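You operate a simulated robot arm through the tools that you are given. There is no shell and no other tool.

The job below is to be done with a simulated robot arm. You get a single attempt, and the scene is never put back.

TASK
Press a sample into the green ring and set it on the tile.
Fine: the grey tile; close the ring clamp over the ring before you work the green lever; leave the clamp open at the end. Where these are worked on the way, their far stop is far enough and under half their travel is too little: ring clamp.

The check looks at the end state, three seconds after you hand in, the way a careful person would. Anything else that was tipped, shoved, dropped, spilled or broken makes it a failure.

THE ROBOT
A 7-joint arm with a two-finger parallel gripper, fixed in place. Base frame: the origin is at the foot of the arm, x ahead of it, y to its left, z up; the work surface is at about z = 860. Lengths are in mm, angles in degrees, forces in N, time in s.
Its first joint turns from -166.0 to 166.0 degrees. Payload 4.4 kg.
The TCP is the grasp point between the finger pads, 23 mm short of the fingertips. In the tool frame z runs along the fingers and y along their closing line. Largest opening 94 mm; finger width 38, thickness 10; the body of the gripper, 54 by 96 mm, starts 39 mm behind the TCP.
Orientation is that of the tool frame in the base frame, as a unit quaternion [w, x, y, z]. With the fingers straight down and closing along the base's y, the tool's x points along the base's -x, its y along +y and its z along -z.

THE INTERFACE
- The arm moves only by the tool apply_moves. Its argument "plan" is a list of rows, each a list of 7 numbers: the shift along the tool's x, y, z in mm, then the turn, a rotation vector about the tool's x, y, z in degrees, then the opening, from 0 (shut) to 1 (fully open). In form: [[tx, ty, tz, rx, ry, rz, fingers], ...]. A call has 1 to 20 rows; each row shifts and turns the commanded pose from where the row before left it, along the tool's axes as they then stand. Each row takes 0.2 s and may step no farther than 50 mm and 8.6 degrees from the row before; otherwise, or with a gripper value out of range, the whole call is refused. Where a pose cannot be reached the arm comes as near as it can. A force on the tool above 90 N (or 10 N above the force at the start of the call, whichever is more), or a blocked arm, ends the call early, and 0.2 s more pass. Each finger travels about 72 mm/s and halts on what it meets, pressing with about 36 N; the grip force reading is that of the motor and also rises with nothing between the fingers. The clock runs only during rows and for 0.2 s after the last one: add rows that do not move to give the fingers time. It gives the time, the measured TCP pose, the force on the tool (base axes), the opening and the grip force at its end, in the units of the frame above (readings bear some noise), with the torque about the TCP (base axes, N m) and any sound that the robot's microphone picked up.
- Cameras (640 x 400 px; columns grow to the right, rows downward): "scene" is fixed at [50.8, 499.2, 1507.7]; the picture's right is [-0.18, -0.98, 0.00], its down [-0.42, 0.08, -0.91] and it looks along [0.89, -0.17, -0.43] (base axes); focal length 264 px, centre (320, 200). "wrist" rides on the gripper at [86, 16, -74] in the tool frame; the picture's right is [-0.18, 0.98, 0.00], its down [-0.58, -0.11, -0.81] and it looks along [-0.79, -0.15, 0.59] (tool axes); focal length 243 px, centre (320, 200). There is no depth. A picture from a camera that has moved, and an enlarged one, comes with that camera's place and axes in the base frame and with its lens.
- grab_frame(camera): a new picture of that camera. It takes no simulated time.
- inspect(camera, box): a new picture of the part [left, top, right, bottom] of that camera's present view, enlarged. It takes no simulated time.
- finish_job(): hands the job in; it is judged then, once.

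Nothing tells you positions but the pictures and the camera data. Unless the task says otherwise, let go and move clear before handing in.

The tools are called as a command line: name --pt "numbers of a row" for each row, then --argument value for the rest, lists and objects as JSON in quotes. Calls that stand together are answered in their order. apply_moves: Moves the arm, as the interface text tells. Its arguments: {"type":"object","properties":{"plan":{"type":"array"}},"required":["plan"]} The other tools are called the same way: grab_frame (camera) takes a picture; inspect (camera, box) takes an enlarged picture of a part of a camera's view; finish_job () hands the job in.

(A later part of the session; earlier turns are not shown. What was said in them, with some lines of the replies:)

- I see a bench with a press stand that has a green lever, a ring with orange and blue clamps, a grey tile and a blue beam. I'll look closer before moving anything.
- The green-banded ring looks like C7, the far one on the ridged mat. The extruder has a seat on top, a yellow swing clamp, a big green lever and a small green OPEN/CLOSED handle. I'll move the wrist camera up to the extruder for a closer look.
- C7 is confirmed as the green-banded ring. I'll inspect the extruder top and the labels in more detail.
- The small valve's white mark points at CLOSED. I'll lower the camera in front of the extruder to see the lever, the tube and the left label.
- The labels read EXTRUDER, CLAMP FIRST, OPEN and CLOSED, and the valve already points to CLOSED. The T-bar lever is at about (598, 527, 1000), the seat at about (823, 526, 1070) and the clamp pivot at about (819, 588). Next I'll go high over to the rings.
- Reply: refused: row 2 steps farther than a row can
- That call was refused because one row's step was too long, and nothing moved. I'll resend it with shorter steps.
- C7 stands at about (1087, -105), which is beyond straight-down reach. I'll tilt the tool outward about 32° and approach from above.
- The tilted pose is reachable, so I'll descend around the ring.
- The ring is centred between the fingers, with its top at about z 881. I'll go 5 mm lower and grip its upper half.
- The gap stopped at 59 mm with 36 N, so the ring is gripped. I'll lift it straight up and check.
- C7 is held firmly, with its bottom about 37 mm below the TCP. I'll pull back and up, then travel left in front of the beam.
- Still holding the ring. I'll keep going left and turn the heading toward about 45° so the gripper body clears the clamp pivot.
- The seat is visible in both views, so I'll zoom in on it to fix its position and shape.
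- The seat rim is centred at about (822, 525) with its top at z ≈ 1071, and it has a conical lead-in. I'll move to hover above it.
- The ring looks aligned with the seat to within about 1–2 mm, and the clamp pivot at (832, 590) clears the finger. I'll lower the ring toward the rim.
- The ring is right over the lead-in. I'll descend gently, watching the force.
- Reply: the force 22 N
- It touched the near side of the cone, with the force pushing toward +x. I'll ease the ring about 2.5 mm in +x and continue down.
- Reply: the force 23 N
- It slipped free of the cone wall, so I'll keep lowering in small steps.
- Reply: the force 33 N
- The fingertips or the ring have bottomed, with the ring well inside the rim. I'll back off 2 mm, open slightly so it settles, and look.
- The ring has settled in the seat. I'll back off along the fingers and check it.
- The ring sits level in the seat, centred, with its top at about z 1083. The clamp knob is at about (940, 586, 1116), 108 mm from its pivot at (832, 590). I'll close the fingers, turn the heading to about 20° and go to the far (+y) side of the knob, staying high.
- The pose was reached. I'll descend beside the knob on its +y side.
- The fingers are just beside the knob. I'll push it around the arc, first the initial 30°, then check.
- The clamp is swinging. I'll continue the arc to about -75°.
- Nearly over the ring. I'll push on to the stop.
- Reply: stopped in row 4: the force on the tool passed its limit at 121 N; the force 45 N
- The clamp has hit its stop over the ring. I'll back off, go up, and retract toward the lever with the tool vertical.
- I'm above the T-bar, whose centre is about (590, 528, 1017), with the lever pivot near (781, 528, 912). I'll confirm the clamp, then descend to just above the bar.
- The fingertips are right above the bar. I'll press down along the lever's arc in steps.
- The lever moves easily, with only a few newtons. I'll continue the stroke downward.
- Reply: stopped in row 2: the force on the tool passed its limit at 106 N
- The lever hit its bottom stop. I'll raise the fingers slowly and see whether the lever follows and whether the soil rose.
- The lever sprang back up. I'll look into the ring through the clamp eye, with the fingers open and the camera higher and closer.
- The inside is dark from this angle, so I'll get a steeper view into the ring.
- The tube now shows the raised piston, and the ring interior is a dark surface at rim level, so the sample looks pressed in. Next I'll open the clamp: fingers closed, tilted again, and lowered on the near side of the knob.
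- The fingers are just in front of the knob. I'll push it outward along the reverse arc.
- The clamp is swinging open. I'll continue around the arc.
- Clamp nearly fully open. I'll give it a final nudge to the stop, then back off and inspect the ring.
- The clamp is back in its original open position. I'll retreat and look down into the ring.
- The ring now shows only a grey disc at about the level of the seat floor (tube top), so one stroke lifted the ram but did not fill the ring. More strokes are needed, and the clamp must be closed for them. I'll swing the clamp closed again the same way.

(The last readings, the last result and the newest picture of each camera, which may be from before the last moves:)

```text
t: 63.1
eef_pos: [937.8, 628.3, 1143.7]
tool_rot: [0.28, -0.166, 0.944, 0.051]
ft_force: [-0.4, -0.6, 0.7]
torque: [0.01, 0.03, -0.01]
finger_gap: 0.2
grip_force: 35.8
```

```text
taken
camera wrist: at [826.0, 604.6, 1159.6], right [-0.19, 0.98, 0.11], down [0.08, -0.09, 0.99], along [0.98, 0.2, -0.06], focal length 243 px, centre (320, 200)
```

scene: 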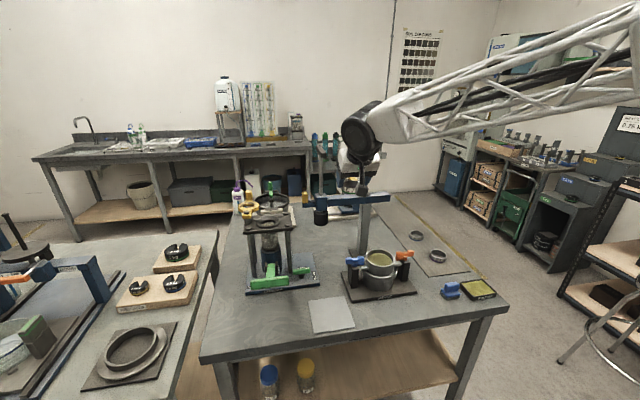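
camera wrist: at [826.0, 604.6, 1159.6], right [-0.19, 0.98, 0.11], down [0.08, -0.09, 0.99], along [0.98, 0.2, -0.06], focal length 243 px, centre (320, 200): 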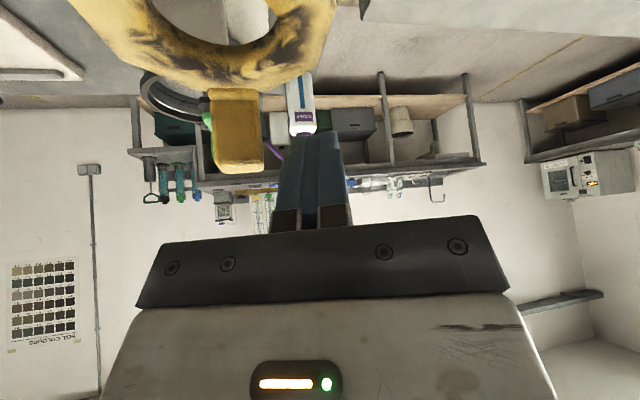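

Same starting geometry as before, so I'll run the closing arc.

apply_moves --pt "-6.7 -6.5 4.2 0 0 0 0" --pt "0 -6 0 0 0 0 0" --pt "4.5 -13.8 -2.8 0 0 0 0" --pt "4.5 -13.8 -2.8 0 0 0 0" --pt "7.05 -11.5 -4.4 0 0 0 0" --pt "7.05 -11.5 -4.4 0 0 0 0" --pt "9.35 -8.95 -5.85 0 0 0 0" --pt "9.35 -8.95 -5.85 0 0 0 0" --pt "10.65 -6.9 -6.65 0 0 0 0" --pt "10.65 -6.9 -6.65 0 0 0 0" --pt "12.05 -6.15 -7.55 0 0 0 0" --pt "12.05 -6.15 -7.55 0 0 0 0" --pt "12.55 -1.9 -7.85 0 0 0 0" --pt "8 -1.2 -5 0 0 0 0" --pt "4 0.5 -2.5 0 0 0 0" --pt "3 1 -1.9 0 0 0 0" --pt "3 1 -1.9 0 0 0 0" --pt "0 0 0 0 0 0 0"

inspect --camera "scene" --box '[235, 165, 325, 225]'

grab_frame --camera "wrist"

```text
t: 66.9
eef_pos: [855.7, 482.1, 1142.5]
tool_rot: [0.282, -0.165, 0.944, 0.052]
ft_force: [64.9, 5.6, 12.9]
torque: [0.09, -0.38, -0.53]
finger_gap: 0.0
grip_force: 36.4
```

```text
6.67 times, centred on (280, 195) of scene
camera zoom: at [50.8, 499.2, 1507.7], right [-0.18, -0.98, 0.0], down [-0.42, 0.08, -0.91], along [0.89, -0.17, -0.43], focal length 1760 px, centre (587, 233)
```

zoom: 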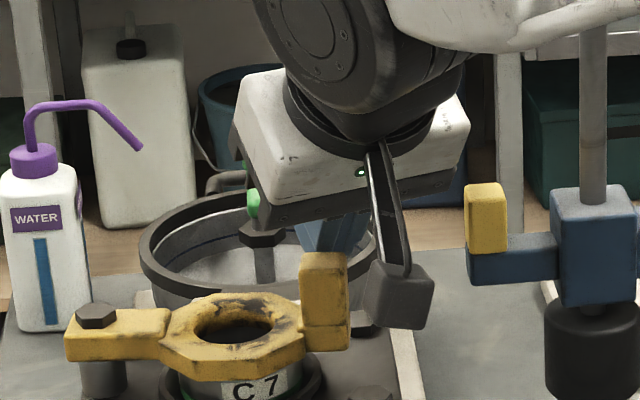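

```text
taken
camera wrist: at [744.0, 458.4, 1157.5], right [-0.19, 0.98, 0.11], down [0.08, -0.09, 0.99], along [0.98, 0.2, -0.06], focal length 243 px, centre (320, 200)
```

wrist: 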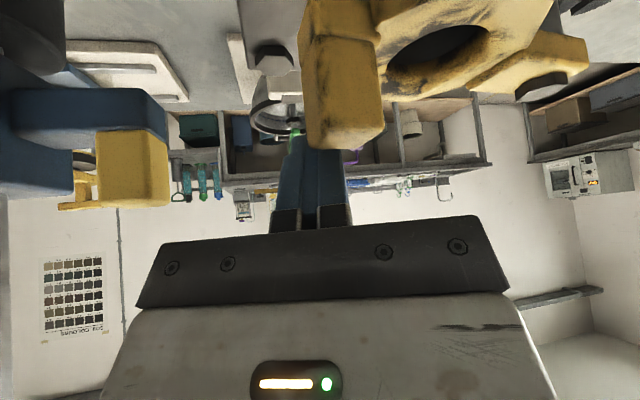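

The clamp is at its closed stop again. I'll back off and return to above the lever.

apply_moves --pt "-12 -3.5 7.5 0 0 0 0" --pt "-24.6 0 -37.7 0 0 0 0" --pt "-24.6 0 -37.7 0 0 0 0" --pt "36.8 22.4 -12.2 0 0 0 0" --pt "36.8 22.4 -12.2 0 0 0 0" --pt "36.8 22.4 -12.2 0 0 0 0" --pt "36.8 22.4 -12.2 0 0 0 0" --pt "36.8 22.4 -12.2 0 0 0 0" --pt "36.8 22.4 -12.2 0 0 0 0" --pt "0 0 0 3.53 0 5.65 0" --pt "0 0 0 3.53 0 5.65 0" --pt "0 0 0 3.53 0 5.65 0" --pt "0 0 0 0 8 0 0" --pt "0 0 0 0 8 0 0" --pt "0 0 0 0 8 0 0" --pt "0 0 0 0 8 0 0" --pt "0 0 0 0 0 0 0"

inspect --camera "scene" --box '[220, 170, 340, 300]'

```text
t: 70.5
eef_pos: [611.9, 534.9, 1172.2]
tool_rot: [0.008, 0.0, 1.0, 0.007]
ft_force: [0.0, 0.0, 0.1]
torque: [0.01, -0.02, 0.01]
finger_gap: 0.0
grip_force: 36.2
```

```text
3.08 times, centred on (280, 235) of scene
camera zoom: at [50.8, 499.2, 1507.7], right [-0.18, -0.98, 0.0], down [-0.42, 0.08, -0.91], along [0.89, -0.17, -0.43], focal length 812 px, centre (443, 92)
```

zoom: 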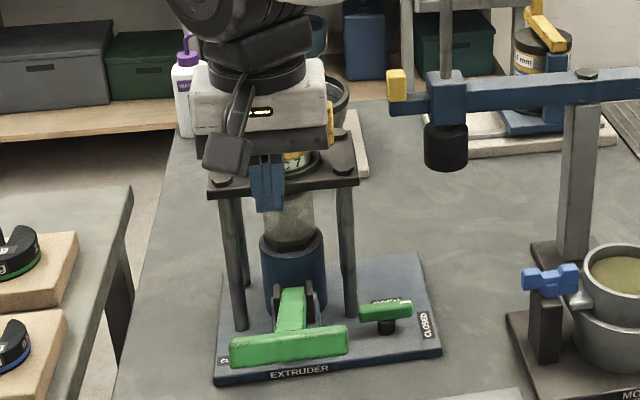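

I'm above the lever with the clamp closed. I'll do one more full stroke, down and up, and check the ram.

apply_moves --pt "11 -3.5 40 0 0.8 0 0" --pt "11 -3 40 0 0 0 0" --pt "0 0 30 0 0 0 0" --pt "2 0 12 0 0 0 0" --pt "4 0 10 0 0 0 0" --pt "5 0 10 0 0 0 0" --pt "5 0 10 0 0 0 0" --pt "3 0 10 0 0 0 0" --pt "3 0 10 0 0 0 0" --pt "2 0 8 0 0 0 0" --pt "0 0 6 0 0 0 0" --pt "0 0 2 0 0 0 0" --pt "0 0 0 0 0 0 0"

inspect --camera "scene" --box '[220, 180, 360, 330]'

```text
t: 73.3
eef_pos: [567.1, 531.5, 982.8]
tool_rot: [0.001, 0.0, 1.0, 0.006]
ft_force: [-1.1, -2.9, 5.8]
torque: [-0.07, 0.11, 0.01]
finger_gap: 0.0
grip_force: 35.9
```

```text
2.67 times, centred on (290, 255) of scene
camera zoom: at [50.8, 499.2, 1507.7], right [-0.18, -0.98, 0.0], down [-0.42, 0.08, -0.91], along [0.89, -0.17, -0.43], focal length 704 px, centre (400, 53)
```

zoom: 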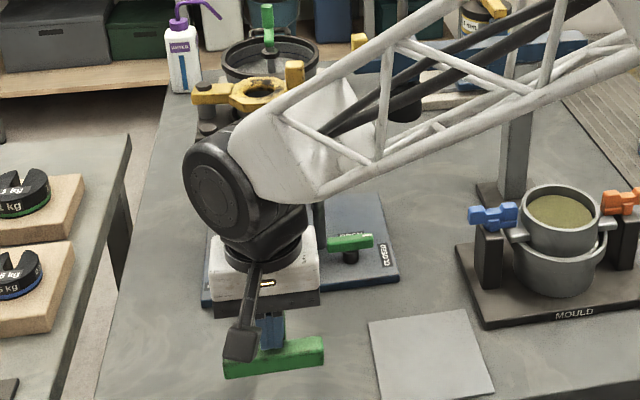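

apply_moves --pt "0 0 2 0 0 0 0" --pt "0 0 2 0 0 0 0" --pt "0 0 2 0 0 0 0" --pt "0 0 0 0 0 0 0" --pt "0 0 0 0 0 0 0"

apply_moves --pt "-3 0 -15 0 0 0 0" --pt "-5 0 -15 0 0 0 0" --pt "-5 0 -20 0 0 0 0" --pt "-7 0 -30 0 0 0 0" --pt "0 0 -45 0 0 0 0" --pt "0 0 -45 0 0 0 0" --pt "0 0 -45 0 0 0 0" --pt "0 0 -45 0 0 0 0" --pt "0 0 -45 0 0 0 0" --pt "0 0 0 0 0 0 0"

inspect --camera "scene" --box '[255, 185, 310, 265]'

inspect --camera "scene" --box '[265, 225, 295, 258]'

```text
t: 74.5
eef_pos: [567.6, 530.8, 978.8]
tool_rot: [0.001, 0.0, 1.0, 0.006]
ft_force: [-12.7, 2.7, 34.5]
torque: [-0.03, 0.93, -0.06]
finger_gap: 0.0
grip_force: 36.5
```

```text
t: 76.7
eef_pos: [587.8, 528.4, 1280.6]
tool_rot: [0.001, 0.0, 1.0, 0.005]
ft_force: [0.1, 0.7, -0.5]
torque: [-0.01, 0.01, -0.01]
finger_gap: 0.0
grip_force: 36.1
```

```text
5.00 times, centred on (282, 225) of scene
camera zoom: at [50.8, 499.2, 1507.7], right [-0.18, -0.98, 0.0], down [-0.42, 0.08, -0.91], along [0.89, -0.17, -0.43], focal length 1320 px, centre (508, 75)
```

zoom: 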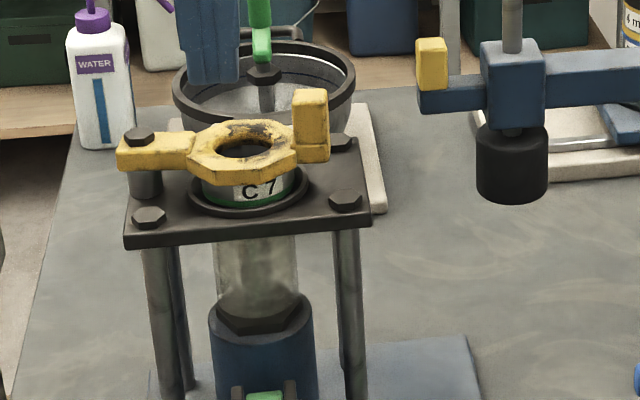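

```text
12.12 times, centred on (280, 242) of scene
camera zoom: at [50.8, 499.2, 1507.7], right [-0.18, -0.98, 0.0], down [-0.42, 0.08, -0.91], along [0.89, -0.17, -0.43], focal length 3200 px, centre (805, -303)
```

zoom: 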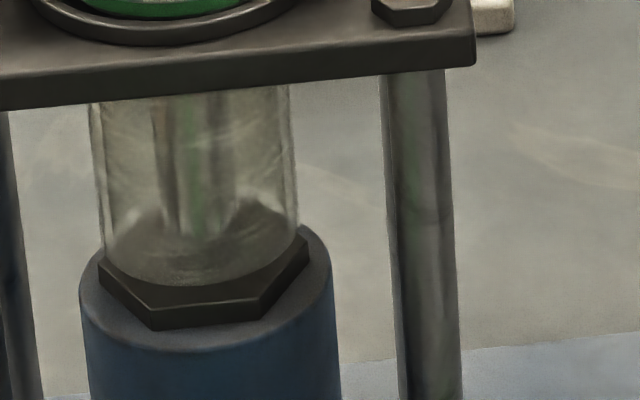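

The ram rose further with this stroke. I'll look down through the clamp eye again.

apply_moves --pt "-42 -5 -5 0 0 0 0.5" --pt "-42 -5 -5 0 0 0 1" --pt "-42 -5 -5 0 0 0 1" --pt "-42 -5 -5 0 0 0 1" --pt "-42 0 -5 0 0 0 1" --pt "0 0 0 0 0 0 1"

inspect --camera "wrist" --box '[300, 0, 440, 90]'

```text
t: 78.1
eef_pos: [792.4, 504.8, 1307.6]
tool_rot: [0.001, 0.0, 1.0, 0.004]
ft_force: [0.2, -0.8, -0.4]
torque: [0.0, -0.03, 0.01]
finger_gap: 94.0
grip_force: 0.0
```

```text
4.44 times, centred on (370, 45) of wrist
camera zoom: at [705.6, 520.2, 1384.0], right [0.18, 0.98, 0.01], down [0.58, -0.12, 0.81], along [0.79, -0.14, -0.59], focal length 1078 px, centre (98, 889)
```

zoom: 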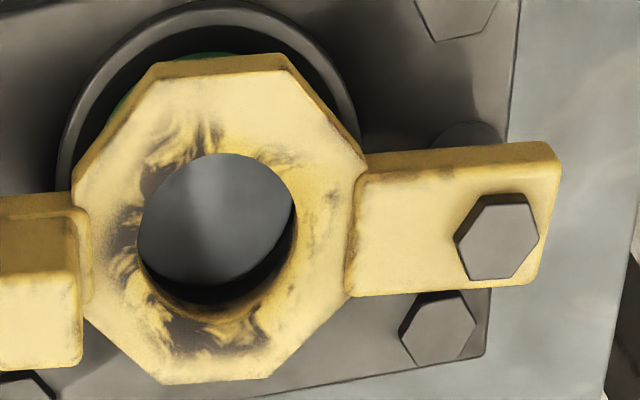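

inspect --camera "scene" --box '[263, 200, 297, 228]'

apply_moves --pt "-25 0 0 0 0 0 1" --pt "0 0 0 0 0 0 1"

inspect --camera "wrist" --box '[310, 0, 410, 62]'

```text
14.29 times, centred on (280, 214) of scene
camera zoom: at [50.8, 499.2, 1507.7], right [-0.18, -0.98, 0.0], down [-0.42, 0.08, -0.91], along [0.89, -0.17, -0.43], focal length 3771 px, centre (891, 0)
```

zoom: 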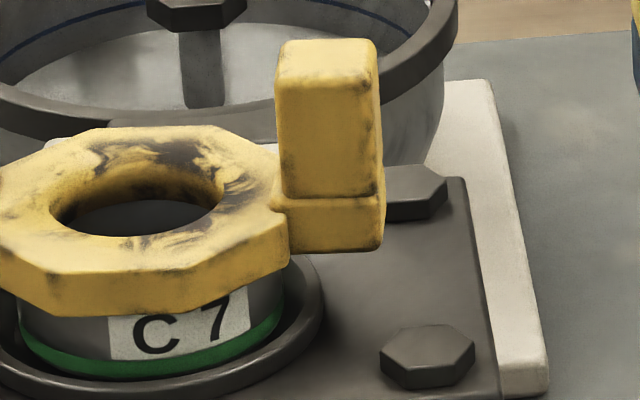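

```text
t: 78.7
eef_pos: [819.0, 505.6, 1308.9]
tool_rot: [0.001, 0.0, 1.0, 0.006]
ft_force: [0.1, 0.0, -0.5]
torque: [0.02, -0.01, 0.0]
finger_gap: 94.1
grip_force: 0.0
```

```text
6.40 times, centred on (360, 31) of wrist
camera zoom: at [733.1, 520.7, 1383.9], right [0.18, 0.98, 0.01], down [0.58, -0.12, 0.81], along [0.79, -0.14, -0.59], focal length 1553 px, centre (64, 1282)
```

zoom: 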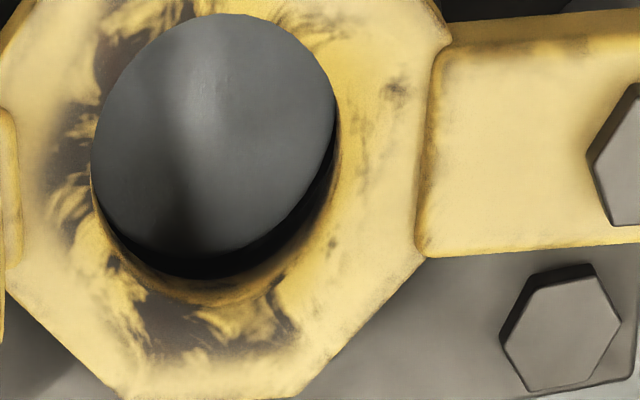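

The grey sample surface is now at about z 1072, up roughly 12 mm per stroke. The ring spans about 1063–1083, so I'll give it a third stroke.

apply_moves --pt "45 5 5 0 0 0 0.5" --pt "45 5 5 0 0 0 0" --pt "45 5 5 0 0 0 0" --pt "45 5 5 0 0 0 0" --pt "46 2 5 0 0 0 0" --pt "3 0 45 0 0 0 0" --pt "0 0 45 0 0 0 0" --pt "0 0 45 0 0 0 0" --pt "0 0 45 0 0 0 0" --pt "0 0 40 0 0 0 0" --pt "0 0 0 0 0 0 0"

grab_frame --camera "wrist"

```text
t: 81.1
eef_pos: [590.4, 533.2, 1060.7]
tool_rot: [0.001, 0.0, 1.0, 0.007]
ft_force: [-1.8, 1.2, 1.5]
torque: [0.01, 0.07, 0.01]
finger_gap: 0.0
grip_force: 35.8
```

```text
taken
camera wrist: at [502.8, 548.7, 1136.2], right [0.18, 0.98, 0.01], down [0.58, -0.12, 0.81], along [0.79, -0.14, -0.59], focal length 243 px, centre (320, 200)
```

wrist: 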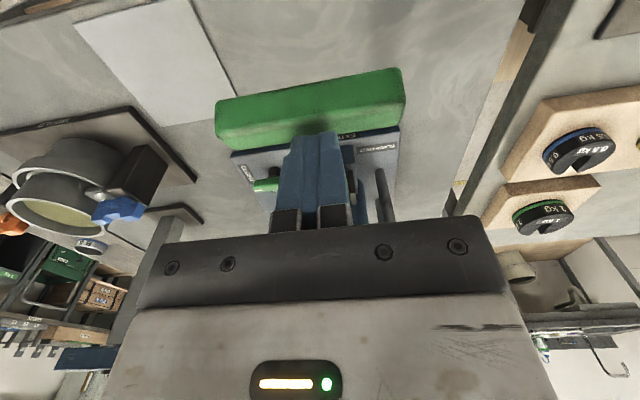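

apply_moves --pt "2 -3 12 0 0 0 0" --pt "4 0 10 0 0 0 0" --pt "5 0 10 0 0 0 0" --pt "5 0 10 0 0 0 0" --pt "3 0 10 0 0 0 0" --pt "3 0 10 0 0 0 0" --pt "2 0 8 0 0 0 0" --pt "0 0 6 0 0 0 0" --pt "0 0 3 0 0 0 0" --pt "0 0 2 0 0 0 0" --pt "0 0 2 0 0 0 0" --pt "0 0 0 0 0 0 0"

apply_moves --pt "-3 0 -15 0 0 0 0" --pt "-5 0 -15 0 0 0 0" --pt "-5 0 -20 0 0 0 0" --pt "-7 0 -30 0 0 0 0" --pt "0 0 -45 0 0 0 0" --pt "0 0 -45 0 0 0 0" --pt "0 0 -45 0 0 0 0" --pt "0 0 -45 0 0 0 0" --pt "0 0 -45 0 0 0 0" --pt "-45 -5 -5 0 0 0 0.5" --pt "-45 -5 -5 0 0 0 1" --pt "-45 -5 -5 0 0 0 1" --pt "-45 -5 -5 0 0 0 1" --pt "-45 -2 -5 0 0 0 1" --pt "0 0 0 0 0 0 1"

inspect --camera "wrist" --box '[310, 0, 410, 62]'

inspect --camera "scene" --box '[263, 200, 297, 228]'

inspect --camera "scene" --box '[240, 200, 320, 300]'

```text
t: 83.7
eef_pos: [567.7, 529.4, 978.7]
tool_rot: [0.002, 0.0, 1.0, 0.007]
ft_force: [-2.1, -0.5, 9.9]
torque: [-0.02, 0.22, 0.07]
finger_gap: 0.2
grip_force: 36.1
```

```text
t: 86.9
eef_pos: [812.5, 499.9, 1309.7]
tool_rot: [0.002, 0.0, 1.0, 0.006]
ft_force: [0.6, -0.3, -0.3]
torque: [-0.02, 0.0, -0.01]
finger_gap: 93.7
grip_force: 0.1
```

```text
6.40 times, centred on (360, 31) of wrist
camera zoom: at [726.1, 515.3, 1385.2], right [0.18, 0.98, 0.01], down [0.58, -0.12, 0.81], along [0.79, -0.14, -0.59], focal length 1553 px, centre (64, 1282)
```

zoom: 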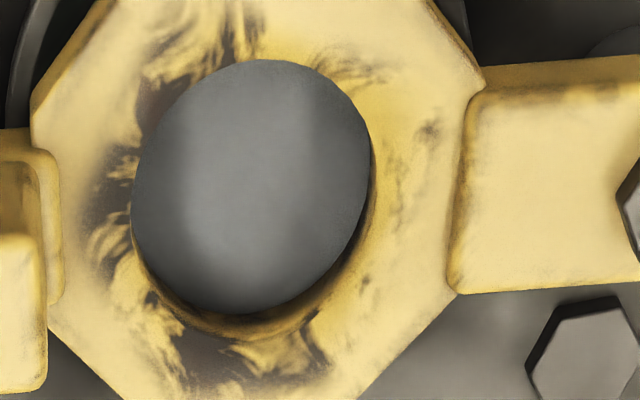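

```text
14.29 times, centred on (280, 214) of scene
camera zoom: at [50.8, 499.2, 1507.7], right [-0.18, -0.98, 0.0], down [-0.42, 0.08, -0.91], along [0.89, -0.17, -0.43], focal length 3771 px, centre (891, 0)
```

zoom: 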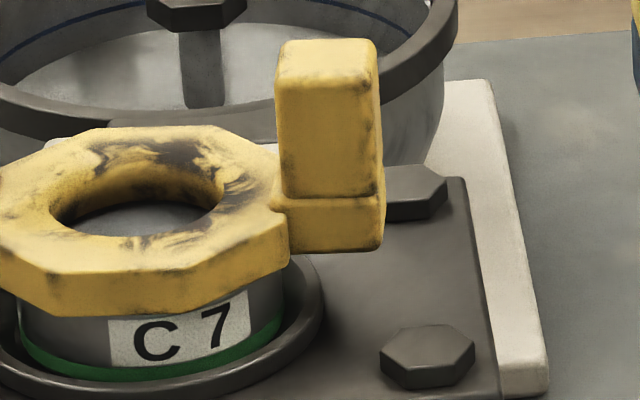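

```text
4.00 times, centred on (280, 250) of scene
camera zoom: at [50.8, 499.2, 1507.7], right [-0.18, -0.98, 0.0], down [-0.42, 0.08, -0.91], along [0.89, -0.17, -0.43], focal length 1056 px, centre (480, 0)
```

zoom: 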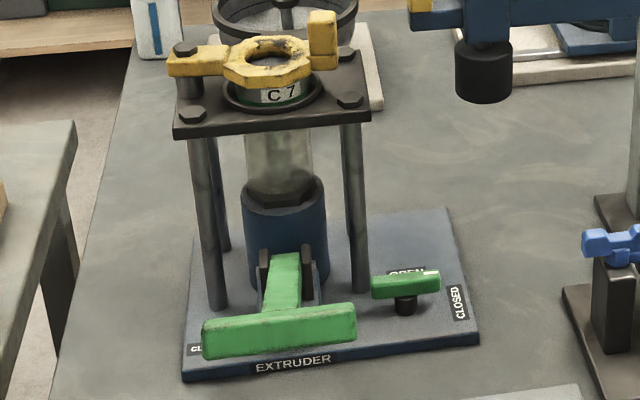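

The sample surface now appears about flush with the ring top (z ≈ 1083). I'll open the clamp again and check directly.

apply_moves --pt "26 -8 17 0 0 0 0.5" --pt "26 -8 17 0 0 0 0" --pt "0 0 0 0 -8 0 0" --pt "0 0 0 0 -8 0 0" --pt "0 0 0 0 -8 0 0" --pt "0 0 0 0 -8 0 0" --pt "0 0 0 -3.53 0 -5.65 0" --pt "0 0 0 -3.53 0 -5.65 0" --pt "0 0 0 -3.53 0 -5.65 0" --pt "23.4 0 37.4 0 0 0 0" --pt "23.4 0 37.4 0 0 0 0" --pt "23.4 0 37.4 0 0 0 0" --pt "0 0 0 0 0 0 0"

grab_frame --camera "wrist"

```text
t: 89.7
eef_pos: [763.2, 488.5, 1144.2]
tool_rot: [0.274, -0.165, 0.946, 0.054]
ft_force: [0.7, -0.1, -0.2]
torque: [0.0, -0.02, -0.02]
finger_gap: 0.0
grip_force: 36.0
```

```text
taken
camera wrist: at [651.8, 465.8, 1161.1], right [-0.19, 0.98, 0.11], down [0.1, -0.09, 0.99], along [0.98, 0.2, -0.08], focal length 243 px, centre (320, 200)
```

wrist: 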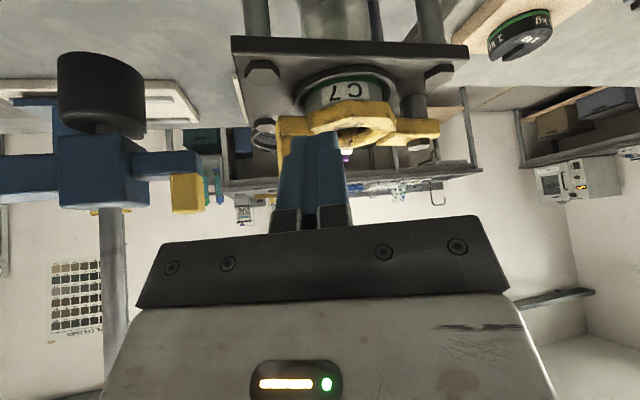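

apply_moves --pt "-5 -7 3.2 0 0 0 0" --pt "-7 -2.8 4.6 0 0 0 0" --pt "-12.2 -6.8 8 0 0 0 0" --pt "-12.2 -6.8 7.9 0 0 0 0" --pt "-11.75 -7.3 7.65 0 0 0 0" --pt "-11.75 -7.3 7.65 0 0 0 0" --pt "-11.8 -3.5 7.7 0 0 0 0" --pt "-11.8 -3.5 7.7 0 0 0 0" --pt "-11.1 5 7.25 0 0 0 0" --pt "-11.1 5 7.25 0 0 0 0" --pt "-9.65 8.35 6.3 0 0 0 0" --pt "-9.65 8.35 6.3 0 0 0 0" --pt "-7.5 11 4.9 0 0 0 0" --pt "-7.5 11 4.9 0 0 0 0" --pt "-2.4 6 1.6 0 0 0 0" --pt "-2.4 6 1.6 0 0 0 0" --pt "0 3 0 0 0 0 0" --pt "0 0 0 0 0 0 0"

inspect --camera "scene" --box '[235, 165, 325, 225]'

grab_frame --camera "wrist"

```text
t: 93.5
eef_pos: [918.5, 563.9, 1140.7]
tool_rot: [0.273, -0.164, 0.946, 0.053]
ft_force: [-0.3, -29.2, -3.4]
torque: [-0.33, 0.0, -0.7]
finger_gap: 0.0
grip_force: 36.1
```

```text
6.67 times, centred on (280, 195) of scene
camera zoom: at [50.8, 499.2, 1507.7], right [-0.18, -0.98, 0.0], down [-0.42, 0.08, -0.91], along [0.89, -0.17, -0.43], focal length 1760 px, centre (587, 233)
```

zoom: 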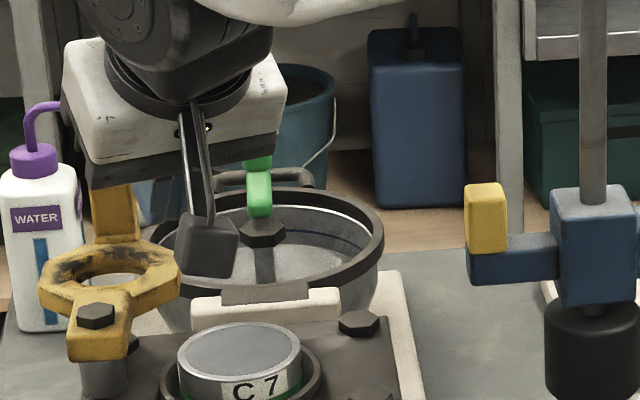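

```text
taken
camera wrist: at [807.2, 540.4, 1158.3], right [-0.19, 0.98, 0.11], down [0.1, -0.09, 0.99], along [0.98, 0.2, -0.08], focal length 243 px, centre (320, 200)
```

wrist: 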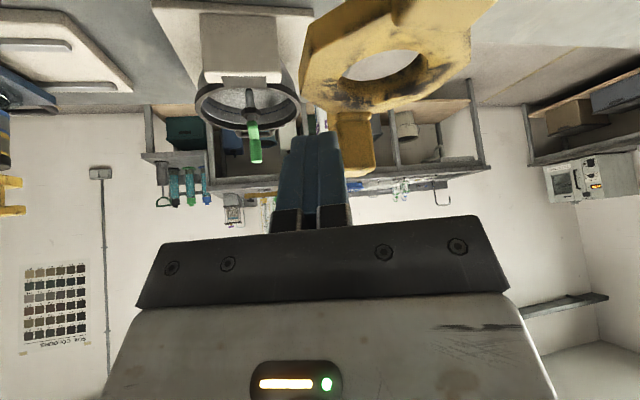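

The ring is now filled flush with the grey sample, and the clamp is open at its stop. I'll retreat and set up the earlier grasp orientation (heading 45°, tilt 32°) with the fingers open.

apply_moves --pt "0 -12 0 0 0 0 0" --pt "-23.9 0 -38.2 0 0 0 0" --pt "-23.9 0 -38.2 0 0 0 0" --pt "35.2 -6.2 -23.5 0 0 0 0" --pt "35.2 -6.2 -23.5 0 0 0 0" --pt "35.2 -6.2 -23.5 0 0 0 0.4" --pt "35.2 -6.2 -23.5 0 0 0 0.85" --pt "0 0 0 -3.31 0 -5.3 0.85" --pt "0 0 0 -3.31 0 -5.3 0.85" --pt "0 0 0 -3.31 0 -5.3 0.85" --pt "0 0 0 -3.31 0 -5.3 0.85" --pt "0 0 0 0 0 0 0.85"

grab_frame --camera "wrist"

inspect --camera "scene" --box '[245, 190, 315, 265]'

```text
t: 96.1
eef_pos: [772.0, 470.2, 1235.6]
tool_rot: [0.257, -0.366, 0.888, 0.109]
ft_force: [0.5, -0.2, 0.1]
torque: [-0.01, 0.01, 0.0]
finger_gap: 79.8
grip_force: 0.0
```

```text
taken
camera wrist: at [680.1, 401.5, 1251.6], right [-0.58, 0.8, 0.1], down [0.12, -0.04, 0.99], along [0.8, 0.59, -0.07], focal length 243 px, centre (320, 200)
```

wrist: 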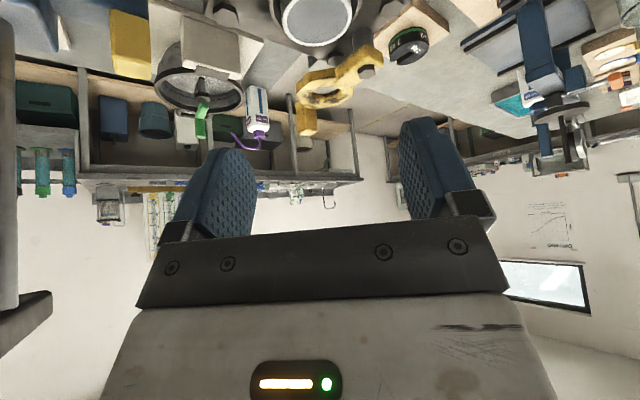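

```text
5.33 times, centred on (280, 228) of scene
camera zoom: at [50.8, 499.2, 1507.7], right [-0.18, -0.98, 0.0], down [-0.42, 0.08, -0.91], along [0.89, -0.17, -0.43], focal length 1408 px, centre (533, 53)
```

zoom: 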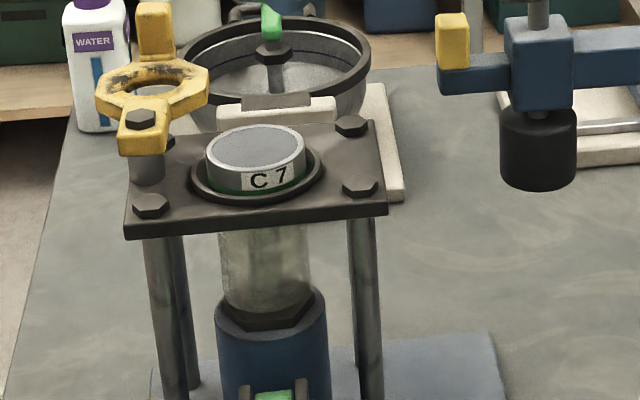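

The ring is full and flush. I'll go in along the fingers to the same grasp pose.

apply_moves --pt "0.2 0.3 40 0 0 0 0.85" --pt "0.2 0.3 40 0 0 0 0.85" --pt "0.2 0.3 40 0 0 0 0.85" --pt "0 0 0 0 0 0 0.85"

inspect --camera "wrist" --box '[170, 0, 490, 200]'

inspect --camera "scene" --box '[235, 175, 325, 235]'

```text
t: 97.1
eef_pos: [815.3, 521.4, 1132.3]
tool_rot: [0.258, -0.366, 0.888, 0.11]
ft_force: [0.7, 1.0, -0.5]
torque: [0.03, -0.02, 0.04]
finger_gap: 80.1
grip_force: 0.2
```

```text
2.00 times, centred on (330, 100) of wrist
camera zoom: at [724.4, 451.4, 1149.1], right [-0.58, 0.8, 0.11], down [0.12, -0.04, 0.99], along [0.8, 0.59, -0.07], focal length 485 px, centre (300, 400)
```

zoom: 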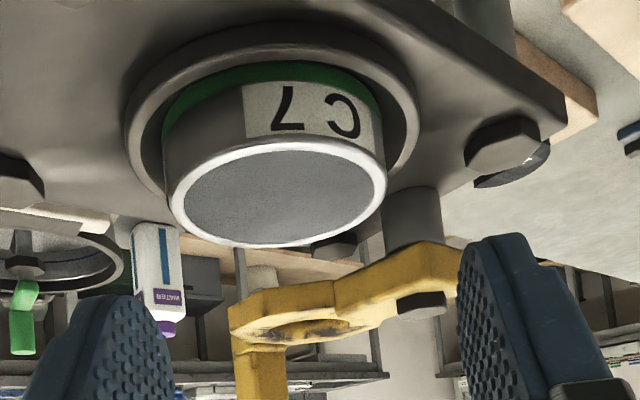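

```text
6.67 times, centred on (280, 205) of scene
camera zoom: at [50.8, 499.2, 1507.7], right [-0.18, -0.98, 0.0], down [-0.42, 0.08, -0.91], along [0.89, -0.17, -0.43], focal length 1760 px, centre (587, 167)
```

zoom: 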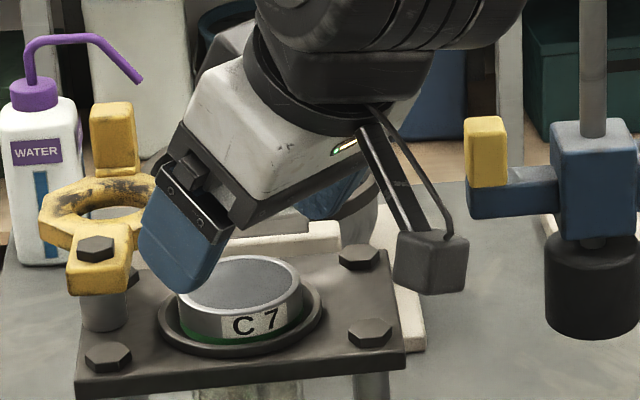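

The filled ring is well lined up with the fingers. I'll go the last bit and grip.

apply_moves --pt "0 -2 20 0 0 0 0.85" --pt "0 0 12 0 0 0 0.85" --pt "0 0 4 0 0 0 0.85" --pt "0 0 0 0 0 0 0.85"

inspect --camera "wrist" --box '[170, 0, 490, 200]'

inspect --camera "scene" --box '[235, 175, 325, 235]'

```text
t: 98.1
eef_pos: [830.7, 531.5, 1103.0]
tool_rot: [0.256, -0.367, 0.887, 0.11]
ft_force: [0.2, -1.0, -0.5]
torque: [-0.02, -0.01, -0.03]
finger_gap: 79.9
grip_force: 0.1
```

```text
2.00 times, centred on (330, 100) of wrist
camera zoom: at [738.9, 462.6, 1119.4], right [-0.58, 0.8, 0.11], down [0.12, -0.04, 0.99], along [0.8, 0.59, -0.07], focal length 485 px, centre (300, 400)
```

zoom: 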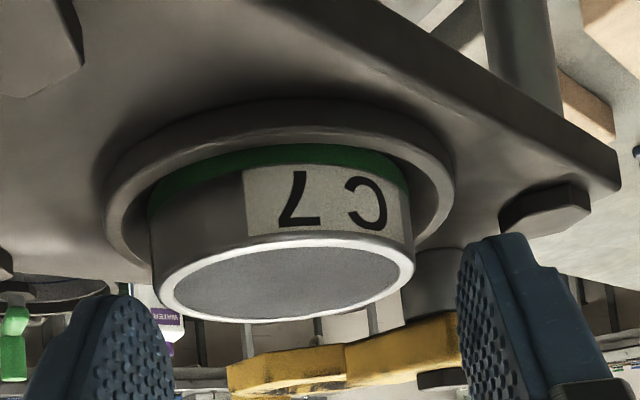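

```text
6.67 times, centred on (280, 205) of scene
camera zoom: at [50.8, 499.2, 1507.7], right [-0.18, -0.98, 0.0], down [-0.42, 0.08, -0.91], along [0.89, -0.17, -0.43], focal length 1760 px, centre (587, 167)
```

zoom: 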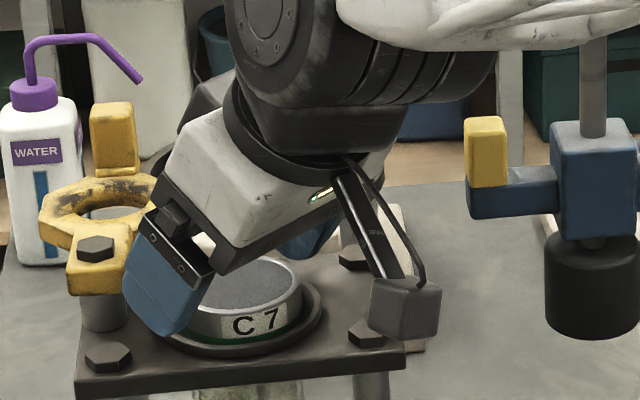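

apply_moves --pt "0.7 -1 1.1 0 0 0 0.85" --pt "0 0 0 0 0 0 0.65" --pt "0 0 0 0 0 0 0.45" --pt "0 0 0 0 0 0 0.4" --pt "0 0 0 0 0 0 0.4"

inspect --camera "wrist" --box '[170, 0, 490, 200]'

```text
t: 99.3
eef_pos: [830.2, 530.2, 1100.9]
tool_rot: [0.258, -0.366, 0.887, 0.11]
ft_force: [0.7, 0.5, 0.2]
torque: [-0.04, 0.0, 0.01]
finger_gap: 59.1
grip_force: 36.2
```

```text
2.00 times, centred on (330, 100) of wrist
camera zoom: at [739.6, 461.6, 1118.2], right [-0.58, 0.8, 0.11], down [0.12, -0.04, 0.99], along [0.8, 0.59, -0.07], focal length 485 px, centre (300, 400)
```

zoom: 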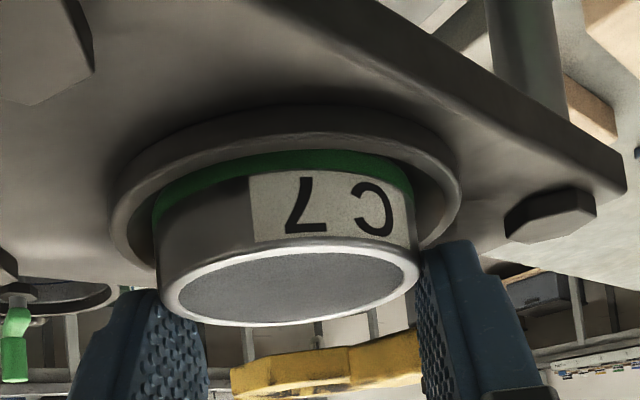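

Gripped at 59 mm. I'll lift straight up.

apply_moves --pt "-2.7 0 -4.2 0 0 0 0.4" --pt "-5.4 0 -8.4 0 0 0 0.4" --pt "-10.7 0 -16.9 0 0 0 0.4" --pt "-16 0 -25.3 0 0 0 0.4" --pt "-21 0 -33.5 0 0 0 0.4" --pt "0 0 0 0 0 0 0.4"

inspect --camera "wrist" --box '[170, 0, 490, 200]'

inspect --camera "scene" --box '[235, 155, 325, 235]'

```text
t: 100.7
eef_pos: [831.3, 528.6, 1205.4]
tool_rot: [0.258, -0.367, 0.887, 0.11]
ft_force: [0.2, 0.5, -1.9]
torque: [0.01, -0.02, 0.01]
finger_gap: 59.2
grip_force: 35.7
```

```text
2.00 times, centred on (330, 100) of wrist
camera zoom: at [739.6, 459.5, 1222.8], right [-0.58, 0.8, 0.11], down [0.12, -0.04, 0.99], along [0.8, 0.59, -0.07], focal length 485 px, centre (300, 400)
```

zoom: 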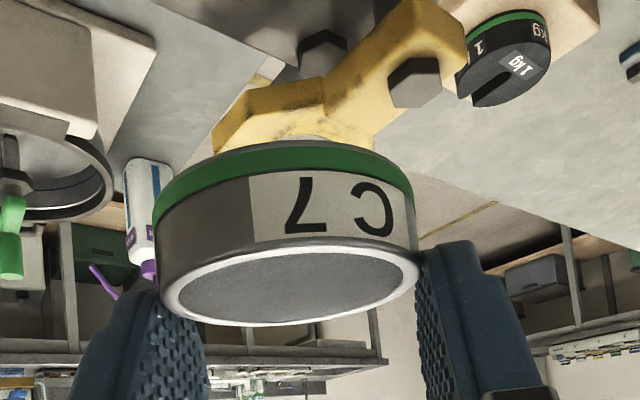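

```text
5.00 times, centred on (280, 195) of scene
camera zoom: at [50.8, 499.2, 1507.7], right [-0.18, -0.98, 0.0], down [-0.42, 0.08, -0.91], along [0.89, -0.17, -0.43], focal length 1320 px, centre (520, 225)
```

zoom: 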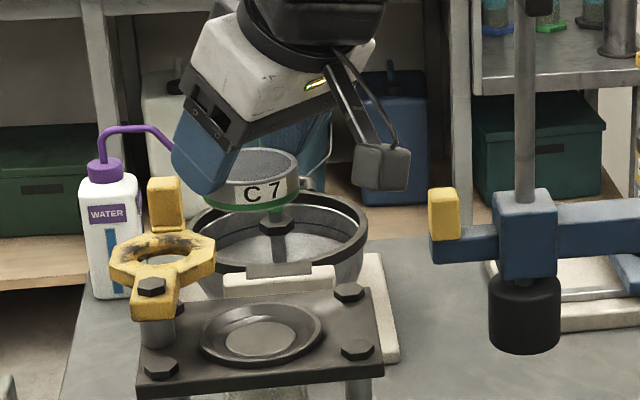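

The sample stays in the ring. I'll carry it level to above the grey tile at about (605, 361).

apply_moves --pt "32.9 6 -20.9 0 0 0 0.4" --pt "32.9 6 -20.9 0 0 0 0.4" --pt "32.9 6 -20.9 0 0 0 0.4" --pt "32.9 6 -20.9 0 0 0 0.4" --pt "32.9 6 -20.9 0 0 0 0.4" --pt "32.9 6 -20.9 0 0 0 0.4" --pt "32.9 5.7 -20.9 0 0 0 0.4" --pt "18.8 0 29.5 0 0 0 0.4" --pt "18.8 0 29.5 0 0 0 0.4" --pt "18.8 0 29.5 0 0 0 0.4" --pt "18.8 0 29.5 0 0 0 0.4" --pt "0 0 0 0 0 0 0.4"

grab_frame --camera "wrist"

inspect --camera "scene" --box '[260, 240, 400, 350]'

```text
t: 103.3
eef_pos: [610.0, 367.2, 1067.4]
tool_rot: [0.257, -0.366, 0.888, 0.11]
ft_force: [0.5, -0.2, -0.9]
torque: [-0.06, -0.03, 0.01]
finger_gap: 59.0
grip_force: 36.2
```

```text
taken
camera wrist: at [518.6, 299.0, 1084.4], right [-0.58, 0.8, 0.1], down [0.12, -0.04, 0.99], along [0.8, 0.59, -0.07], focal length 243 px, centre (320, 200)
```

wrist: 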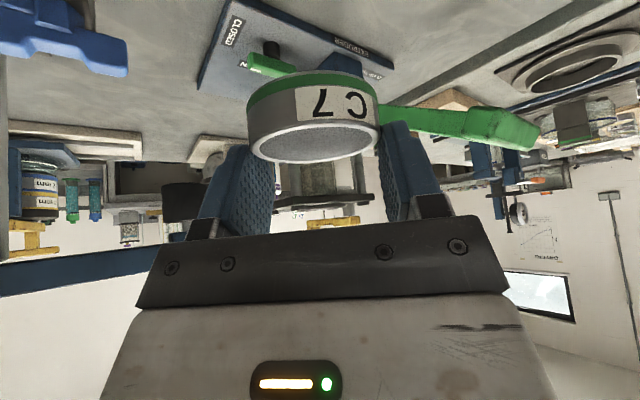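

```text
3.64 times, centred on (330, 295) of scene
camera zoom: at [50.8, 499.2, 1507.7], right [-0.18, -0.98, 0.0], down [-0.42, 0.08, -0.91], along [0.89, -0.17, -0.43], focal length 960 px, centre (284, -146)
```

zoom: 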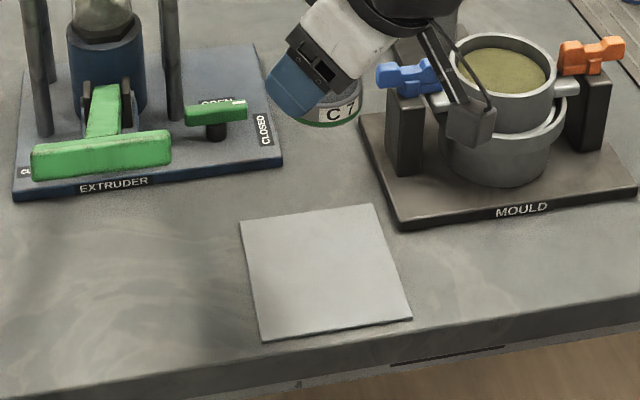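

The ring is over the tile centre to within a few mm. I'll descend to just above it.

apply_moves --pt "21 0 33 0 0 0 0.4" --pt "21 0 33 0 0 0 0.4" --pt "21 0 33 0 0 0 0.4" --pt "18 0 28.3 0 0 0 0.4" --pt "0 0 0 0 0 0 0.4"

inspect --camera "scene" --box '[270, 260, 390, 350]'

grab_frame --camera "wrist"

```text
t: 104.5
eef_pos: [606.8, 370.6, 916.1]
tool_rot: [0.258, -0.366, 0.888, 0.109]
ft_force: [0.5, -0.7, -0.2]
torque: [-0.03, 0.02, -0.02]
finger_gap: 59.1
grip_force: 36.3
```

```text
4.44 times, centred on (330, 305) of scene
camera zoom: at [50.8, 499.2, 1507.7], right [-0.18, -0.98, 0.0], down [-0.42, 0.08, -0.91], along [0.89, -0.17, -0.43], focal length 1173 px, centre (276, -267)
```

zoom: 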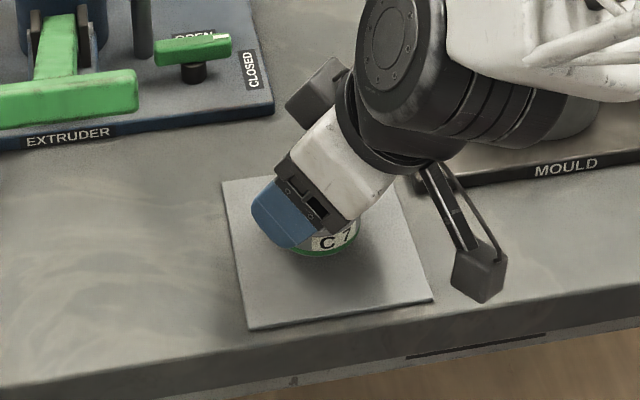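

```text
taken
camera wrist: at [515.6, 302.0, 931.8], right [-0.58, 0.8, 0.1], down [0.12, -0.04, 0.99], along [0.8, 0.59, -0.07], focal length 243 px, centre (320, 200)
```

wrist: 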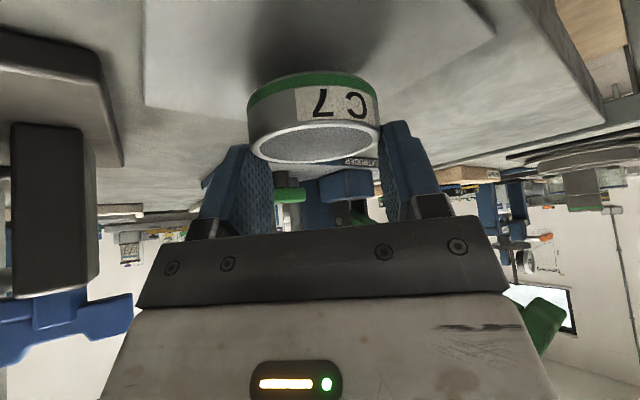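

apply_moves --pt "2.1 0 3.4 0 0 0 0.4" --pt "2.1 0 3.4 0 0 0 0.4" --pt "1.1 0 1.7 0 0 0 0.4" --pt "0 0 0 0 0 0 0.4"

apply_moves --pt "1.1 0 1.7 0 0 0 0.4" --pt "0 0 0 0 0 0 0.4"

apply_moves --pt "0.8 0 1.3 0 0 0 0.4" --pt "0 0 0 0 0 0 0.4"

inspect --camera "wrist" --box '[170, 0, 490, 200]'

```text
t: 105.5
eef_pos: [607.9, 370.2, 905.2]
tool_rot: [0.257, -0.367, 0.887, 0.11]
ft_force: [0.3, 0.4, -0.4]
torque: [-0.04, 0.0, -0.03]
finger_gap: 59.2
grip_force: 35.7
```

```text
t: 106.1
eef_pos: [607.6, 369.1, 902.5]
tool_rot: [0.257, -0.366, 0.888, 0.109]
ft_force: [-0.4, -0.7, -0.5]
torque: [0.01, 0.03, -0.02]
finger_gap: 59.2
grip_force: 35.7
```

```text
t: 106.7
eef_pos: [608.3, 369.5, 900.4]
tool_rot: [0.257, -0.366, 0.888, 0.109]
ft_force: [0.2, 0.6, -0.9]
torque: [0.01, 0.0, -0.03]
finger_gap: 59.0
grip_force: 36.3
```

```text
2.00 times, centred on (330, 100) of wrist
camera zoom: at [516.3, 299.9, 917.8], right [-0.58, 0.8, 0.11], down [0.12, -0.04, 0.99], along [0.8, 0.59, -0.07], focal length 485 px, centre (300, 400)
```

zoom: 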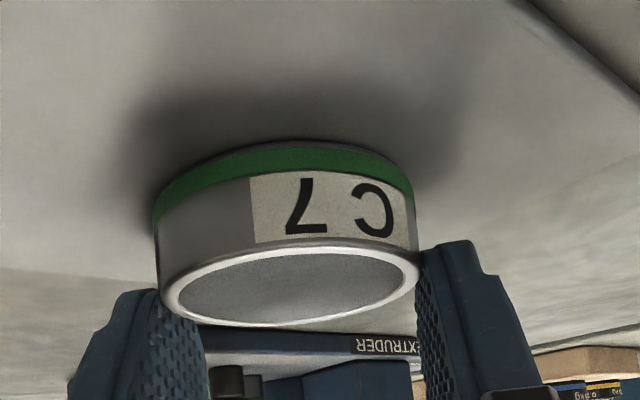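

Almost touching the tile, so I'll go in small steps until contact.

apply_moves --pt "0.8 0 1.3 0 0 0 0.4" --pt "0 0 0 0 0 0 0.4"

apply_moves --pt "0.55 0 0.85 0 0 0 0.4" --pt "0 0 0 0 0 0 0.4"

apply_moves --pt "0.55 0 0.85 0 0 0 0.4" --pt "0 0 0 0 0 0 0.4"

inspect --camera "wrist" --box '[170, 0, 490, 200]'

```text
t: 107.3
eef_pos: [607.8, 368.1, 900.1]
tool_rot: [0.258, -0.367, 0.887, 0.11]
ft_force: [0.0, 2.9, 12.9]
torque: [-0.26, -0.17, 0.06]
finger_gap: 58.9
grip_force: 36.3
```

```text
t: 107.9
eef_pos: [607.4, 367.8, 900.0]
tool_rot: [0.259, -0.366, 0.887, 0.111]
ft_force: [0.3, 9.9, 25.6]
torque: [-0.07, 0.02, -0.01]
finger_gap: 59.2
grip_force: 36.0
```

```text
t: 108.5
eef_pos: [608.2, 366.6, 899.4]
tool_rot: [0.258, -0.366, 0.887, 0.11]
ft_force: [0.4, 5.4, 27.9]
torque: [-0.02, -0.18, 0.0]
finger_gap: 59.4
grip_force: 36.3
```

```text
2.00 times, centred on (330, 100) of wrist
camera zoom: at [515.6, 299.2, 915.1], right [-0.58, 0.8, 0.1], down [0.12, -0.04, 0.99], along [0.8, 0.59, -0.07], focal length 485 px, centre (300, 400)
```

zoom: 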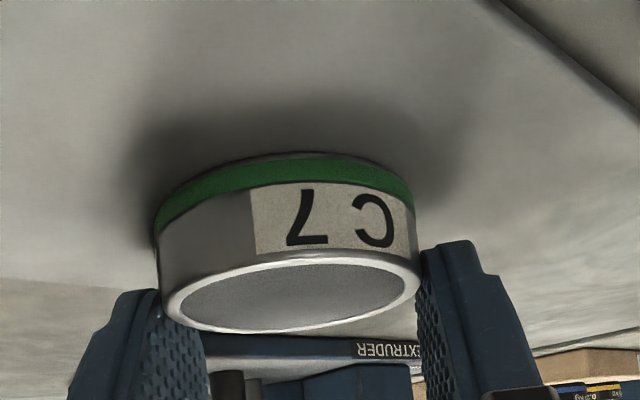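

The ring is on the tile. I'll relieve the load, open, and back out along the fingers.

apply_moves --pt "-0.8 0 -1.3 0 0 0 0.4" --pt "0 0 0 0 0 0 0.6" --pt "0 0 0 0 0 0 0.8" --pt "0 0 0 0 0 0 0.85" --pt "0 0 0 0 0 0 0.85"

inspect --camera "wrist" --box '[170, 0, 490, 200]'

```text
t: 109.7
eef_pos: [607.6, 367.7, 898.2]
tool_rot: [0.258, -0.366, 0.887, 0.11]
ft_force: [-0.5, 0.6, 0.3]
torque: [0.05, 0.0, -0.04]
finger_gap: 80.0
grip_force: 0.0
```

```text
2.00 times, centred on (330, 100) of wrist
camera zoom: at [515.4, 299.1, 915.4], right [-0.58, 0.8, 0.11], down [0.12, -0.04, 0.99], along [0.8, 0.59, -0.07], focal length 485 px, centre (300, 400)
```

zoom: 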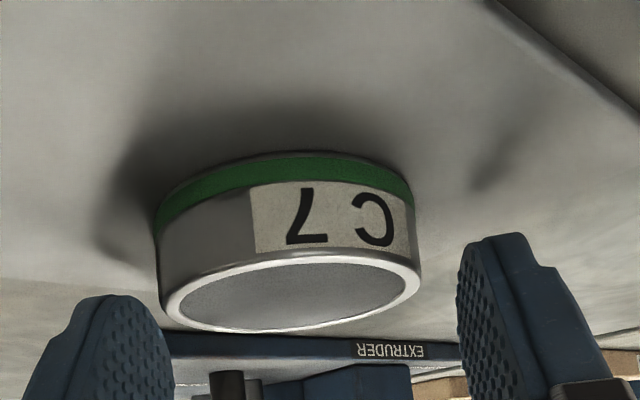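

apply_moves --pt "0 0 -15 0 0 0 0.85" --pt "0 0 -30 0 0 0 0.85" --pt "0 0 -45 0 0 0 0.85" --pt "0 0 -45 0 0 0 0.85" --pt "-24 0 -38 0 0 0 0.85" --pt "-24 0 -38 0 0 0 0.85" --pt "-24 0 -38 0 0 0 0.85" --pt "-24 0 -38 0 0 0 0.85" --pt "0 0 0 0 0 0 0.85"

grab_frame --camera "scene"

inspect --camera "scene" --box '[280, 280, 380, 345]'

inspect --camera "scene" --box '[220, 170, 460, 310]'

```text
t: 111.7
eef_pos: [552.3, 310.1, 1194.4]
tool_rot: [0.257, -0.366, 0.888, 0.109]
ft_force: [0.1, 0.5, -0.5]
torque: [0.01, 0.03, 0.0]
finger_gap: 79.7
grip_force: 0.0
```

```text
taken
```

scene: 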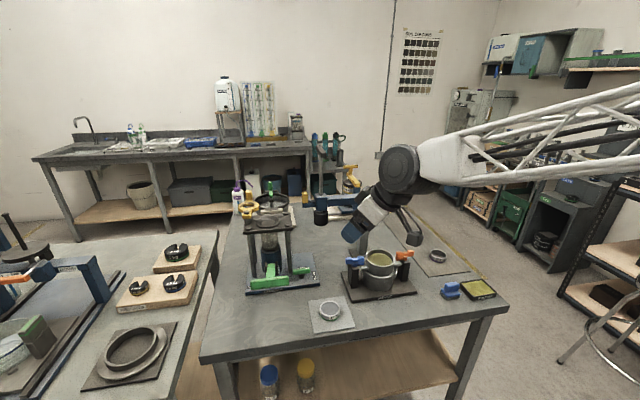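

```text
6.15 times, centred on (330, 312) of scene
camera zoom: at [50.8, 499.2, 1507.7], right [-0.18, -0.98, 0.0], down [-0.42, 0.08, -0.91], along [0.89, -0.17, -0.43], focal length 1624 px, centre (258, -492)
```

zoom: 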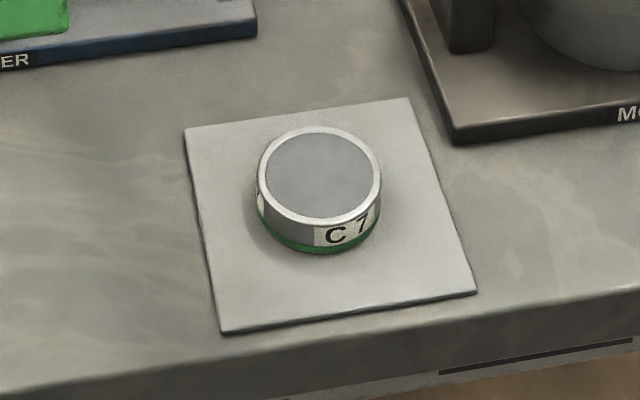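

```text
2.67 times, centred on (340, 240) of scene
camera zoom: at [50.8, 499.2, 1507.7], right [-0.18, -0.98, 0.0], down [-0.42, 0.08, -0.91], along [0.89, -0.17, -0.43], focal length 704 px, centre (267, 93)
```

zoom: 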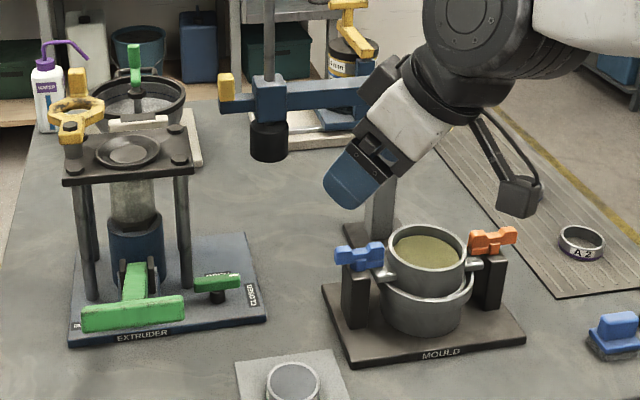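

The filled C7 ring stands flat near the middle of the tile, the clamp is open, the lever is back up, and the arm is clear. I'm handing the job in.

finish_job

```text
The job is handed in.
```

The green-banded ring (C7) now holds a pressed grey sample, flush with its rim, and stands near the middle of the grey tile. I handed the job in and the tool gave no verdict, so I don't know yet whether it passed.

- **Clamp:** I closed the ring clamp to its stop before every stroke of the green lever. It is back at its open stop now.
- **Lever strokes:** The ring took three full strokes to fill. After the first one I opened the clamp to look inside, found the ring not yet filled, and closed the clamp again for the other two.
- **Everything else:** I saw nothing tipped or shoved in the last pictures. The arm was hiding ring B5 there, so I didn't see that ring at the end.
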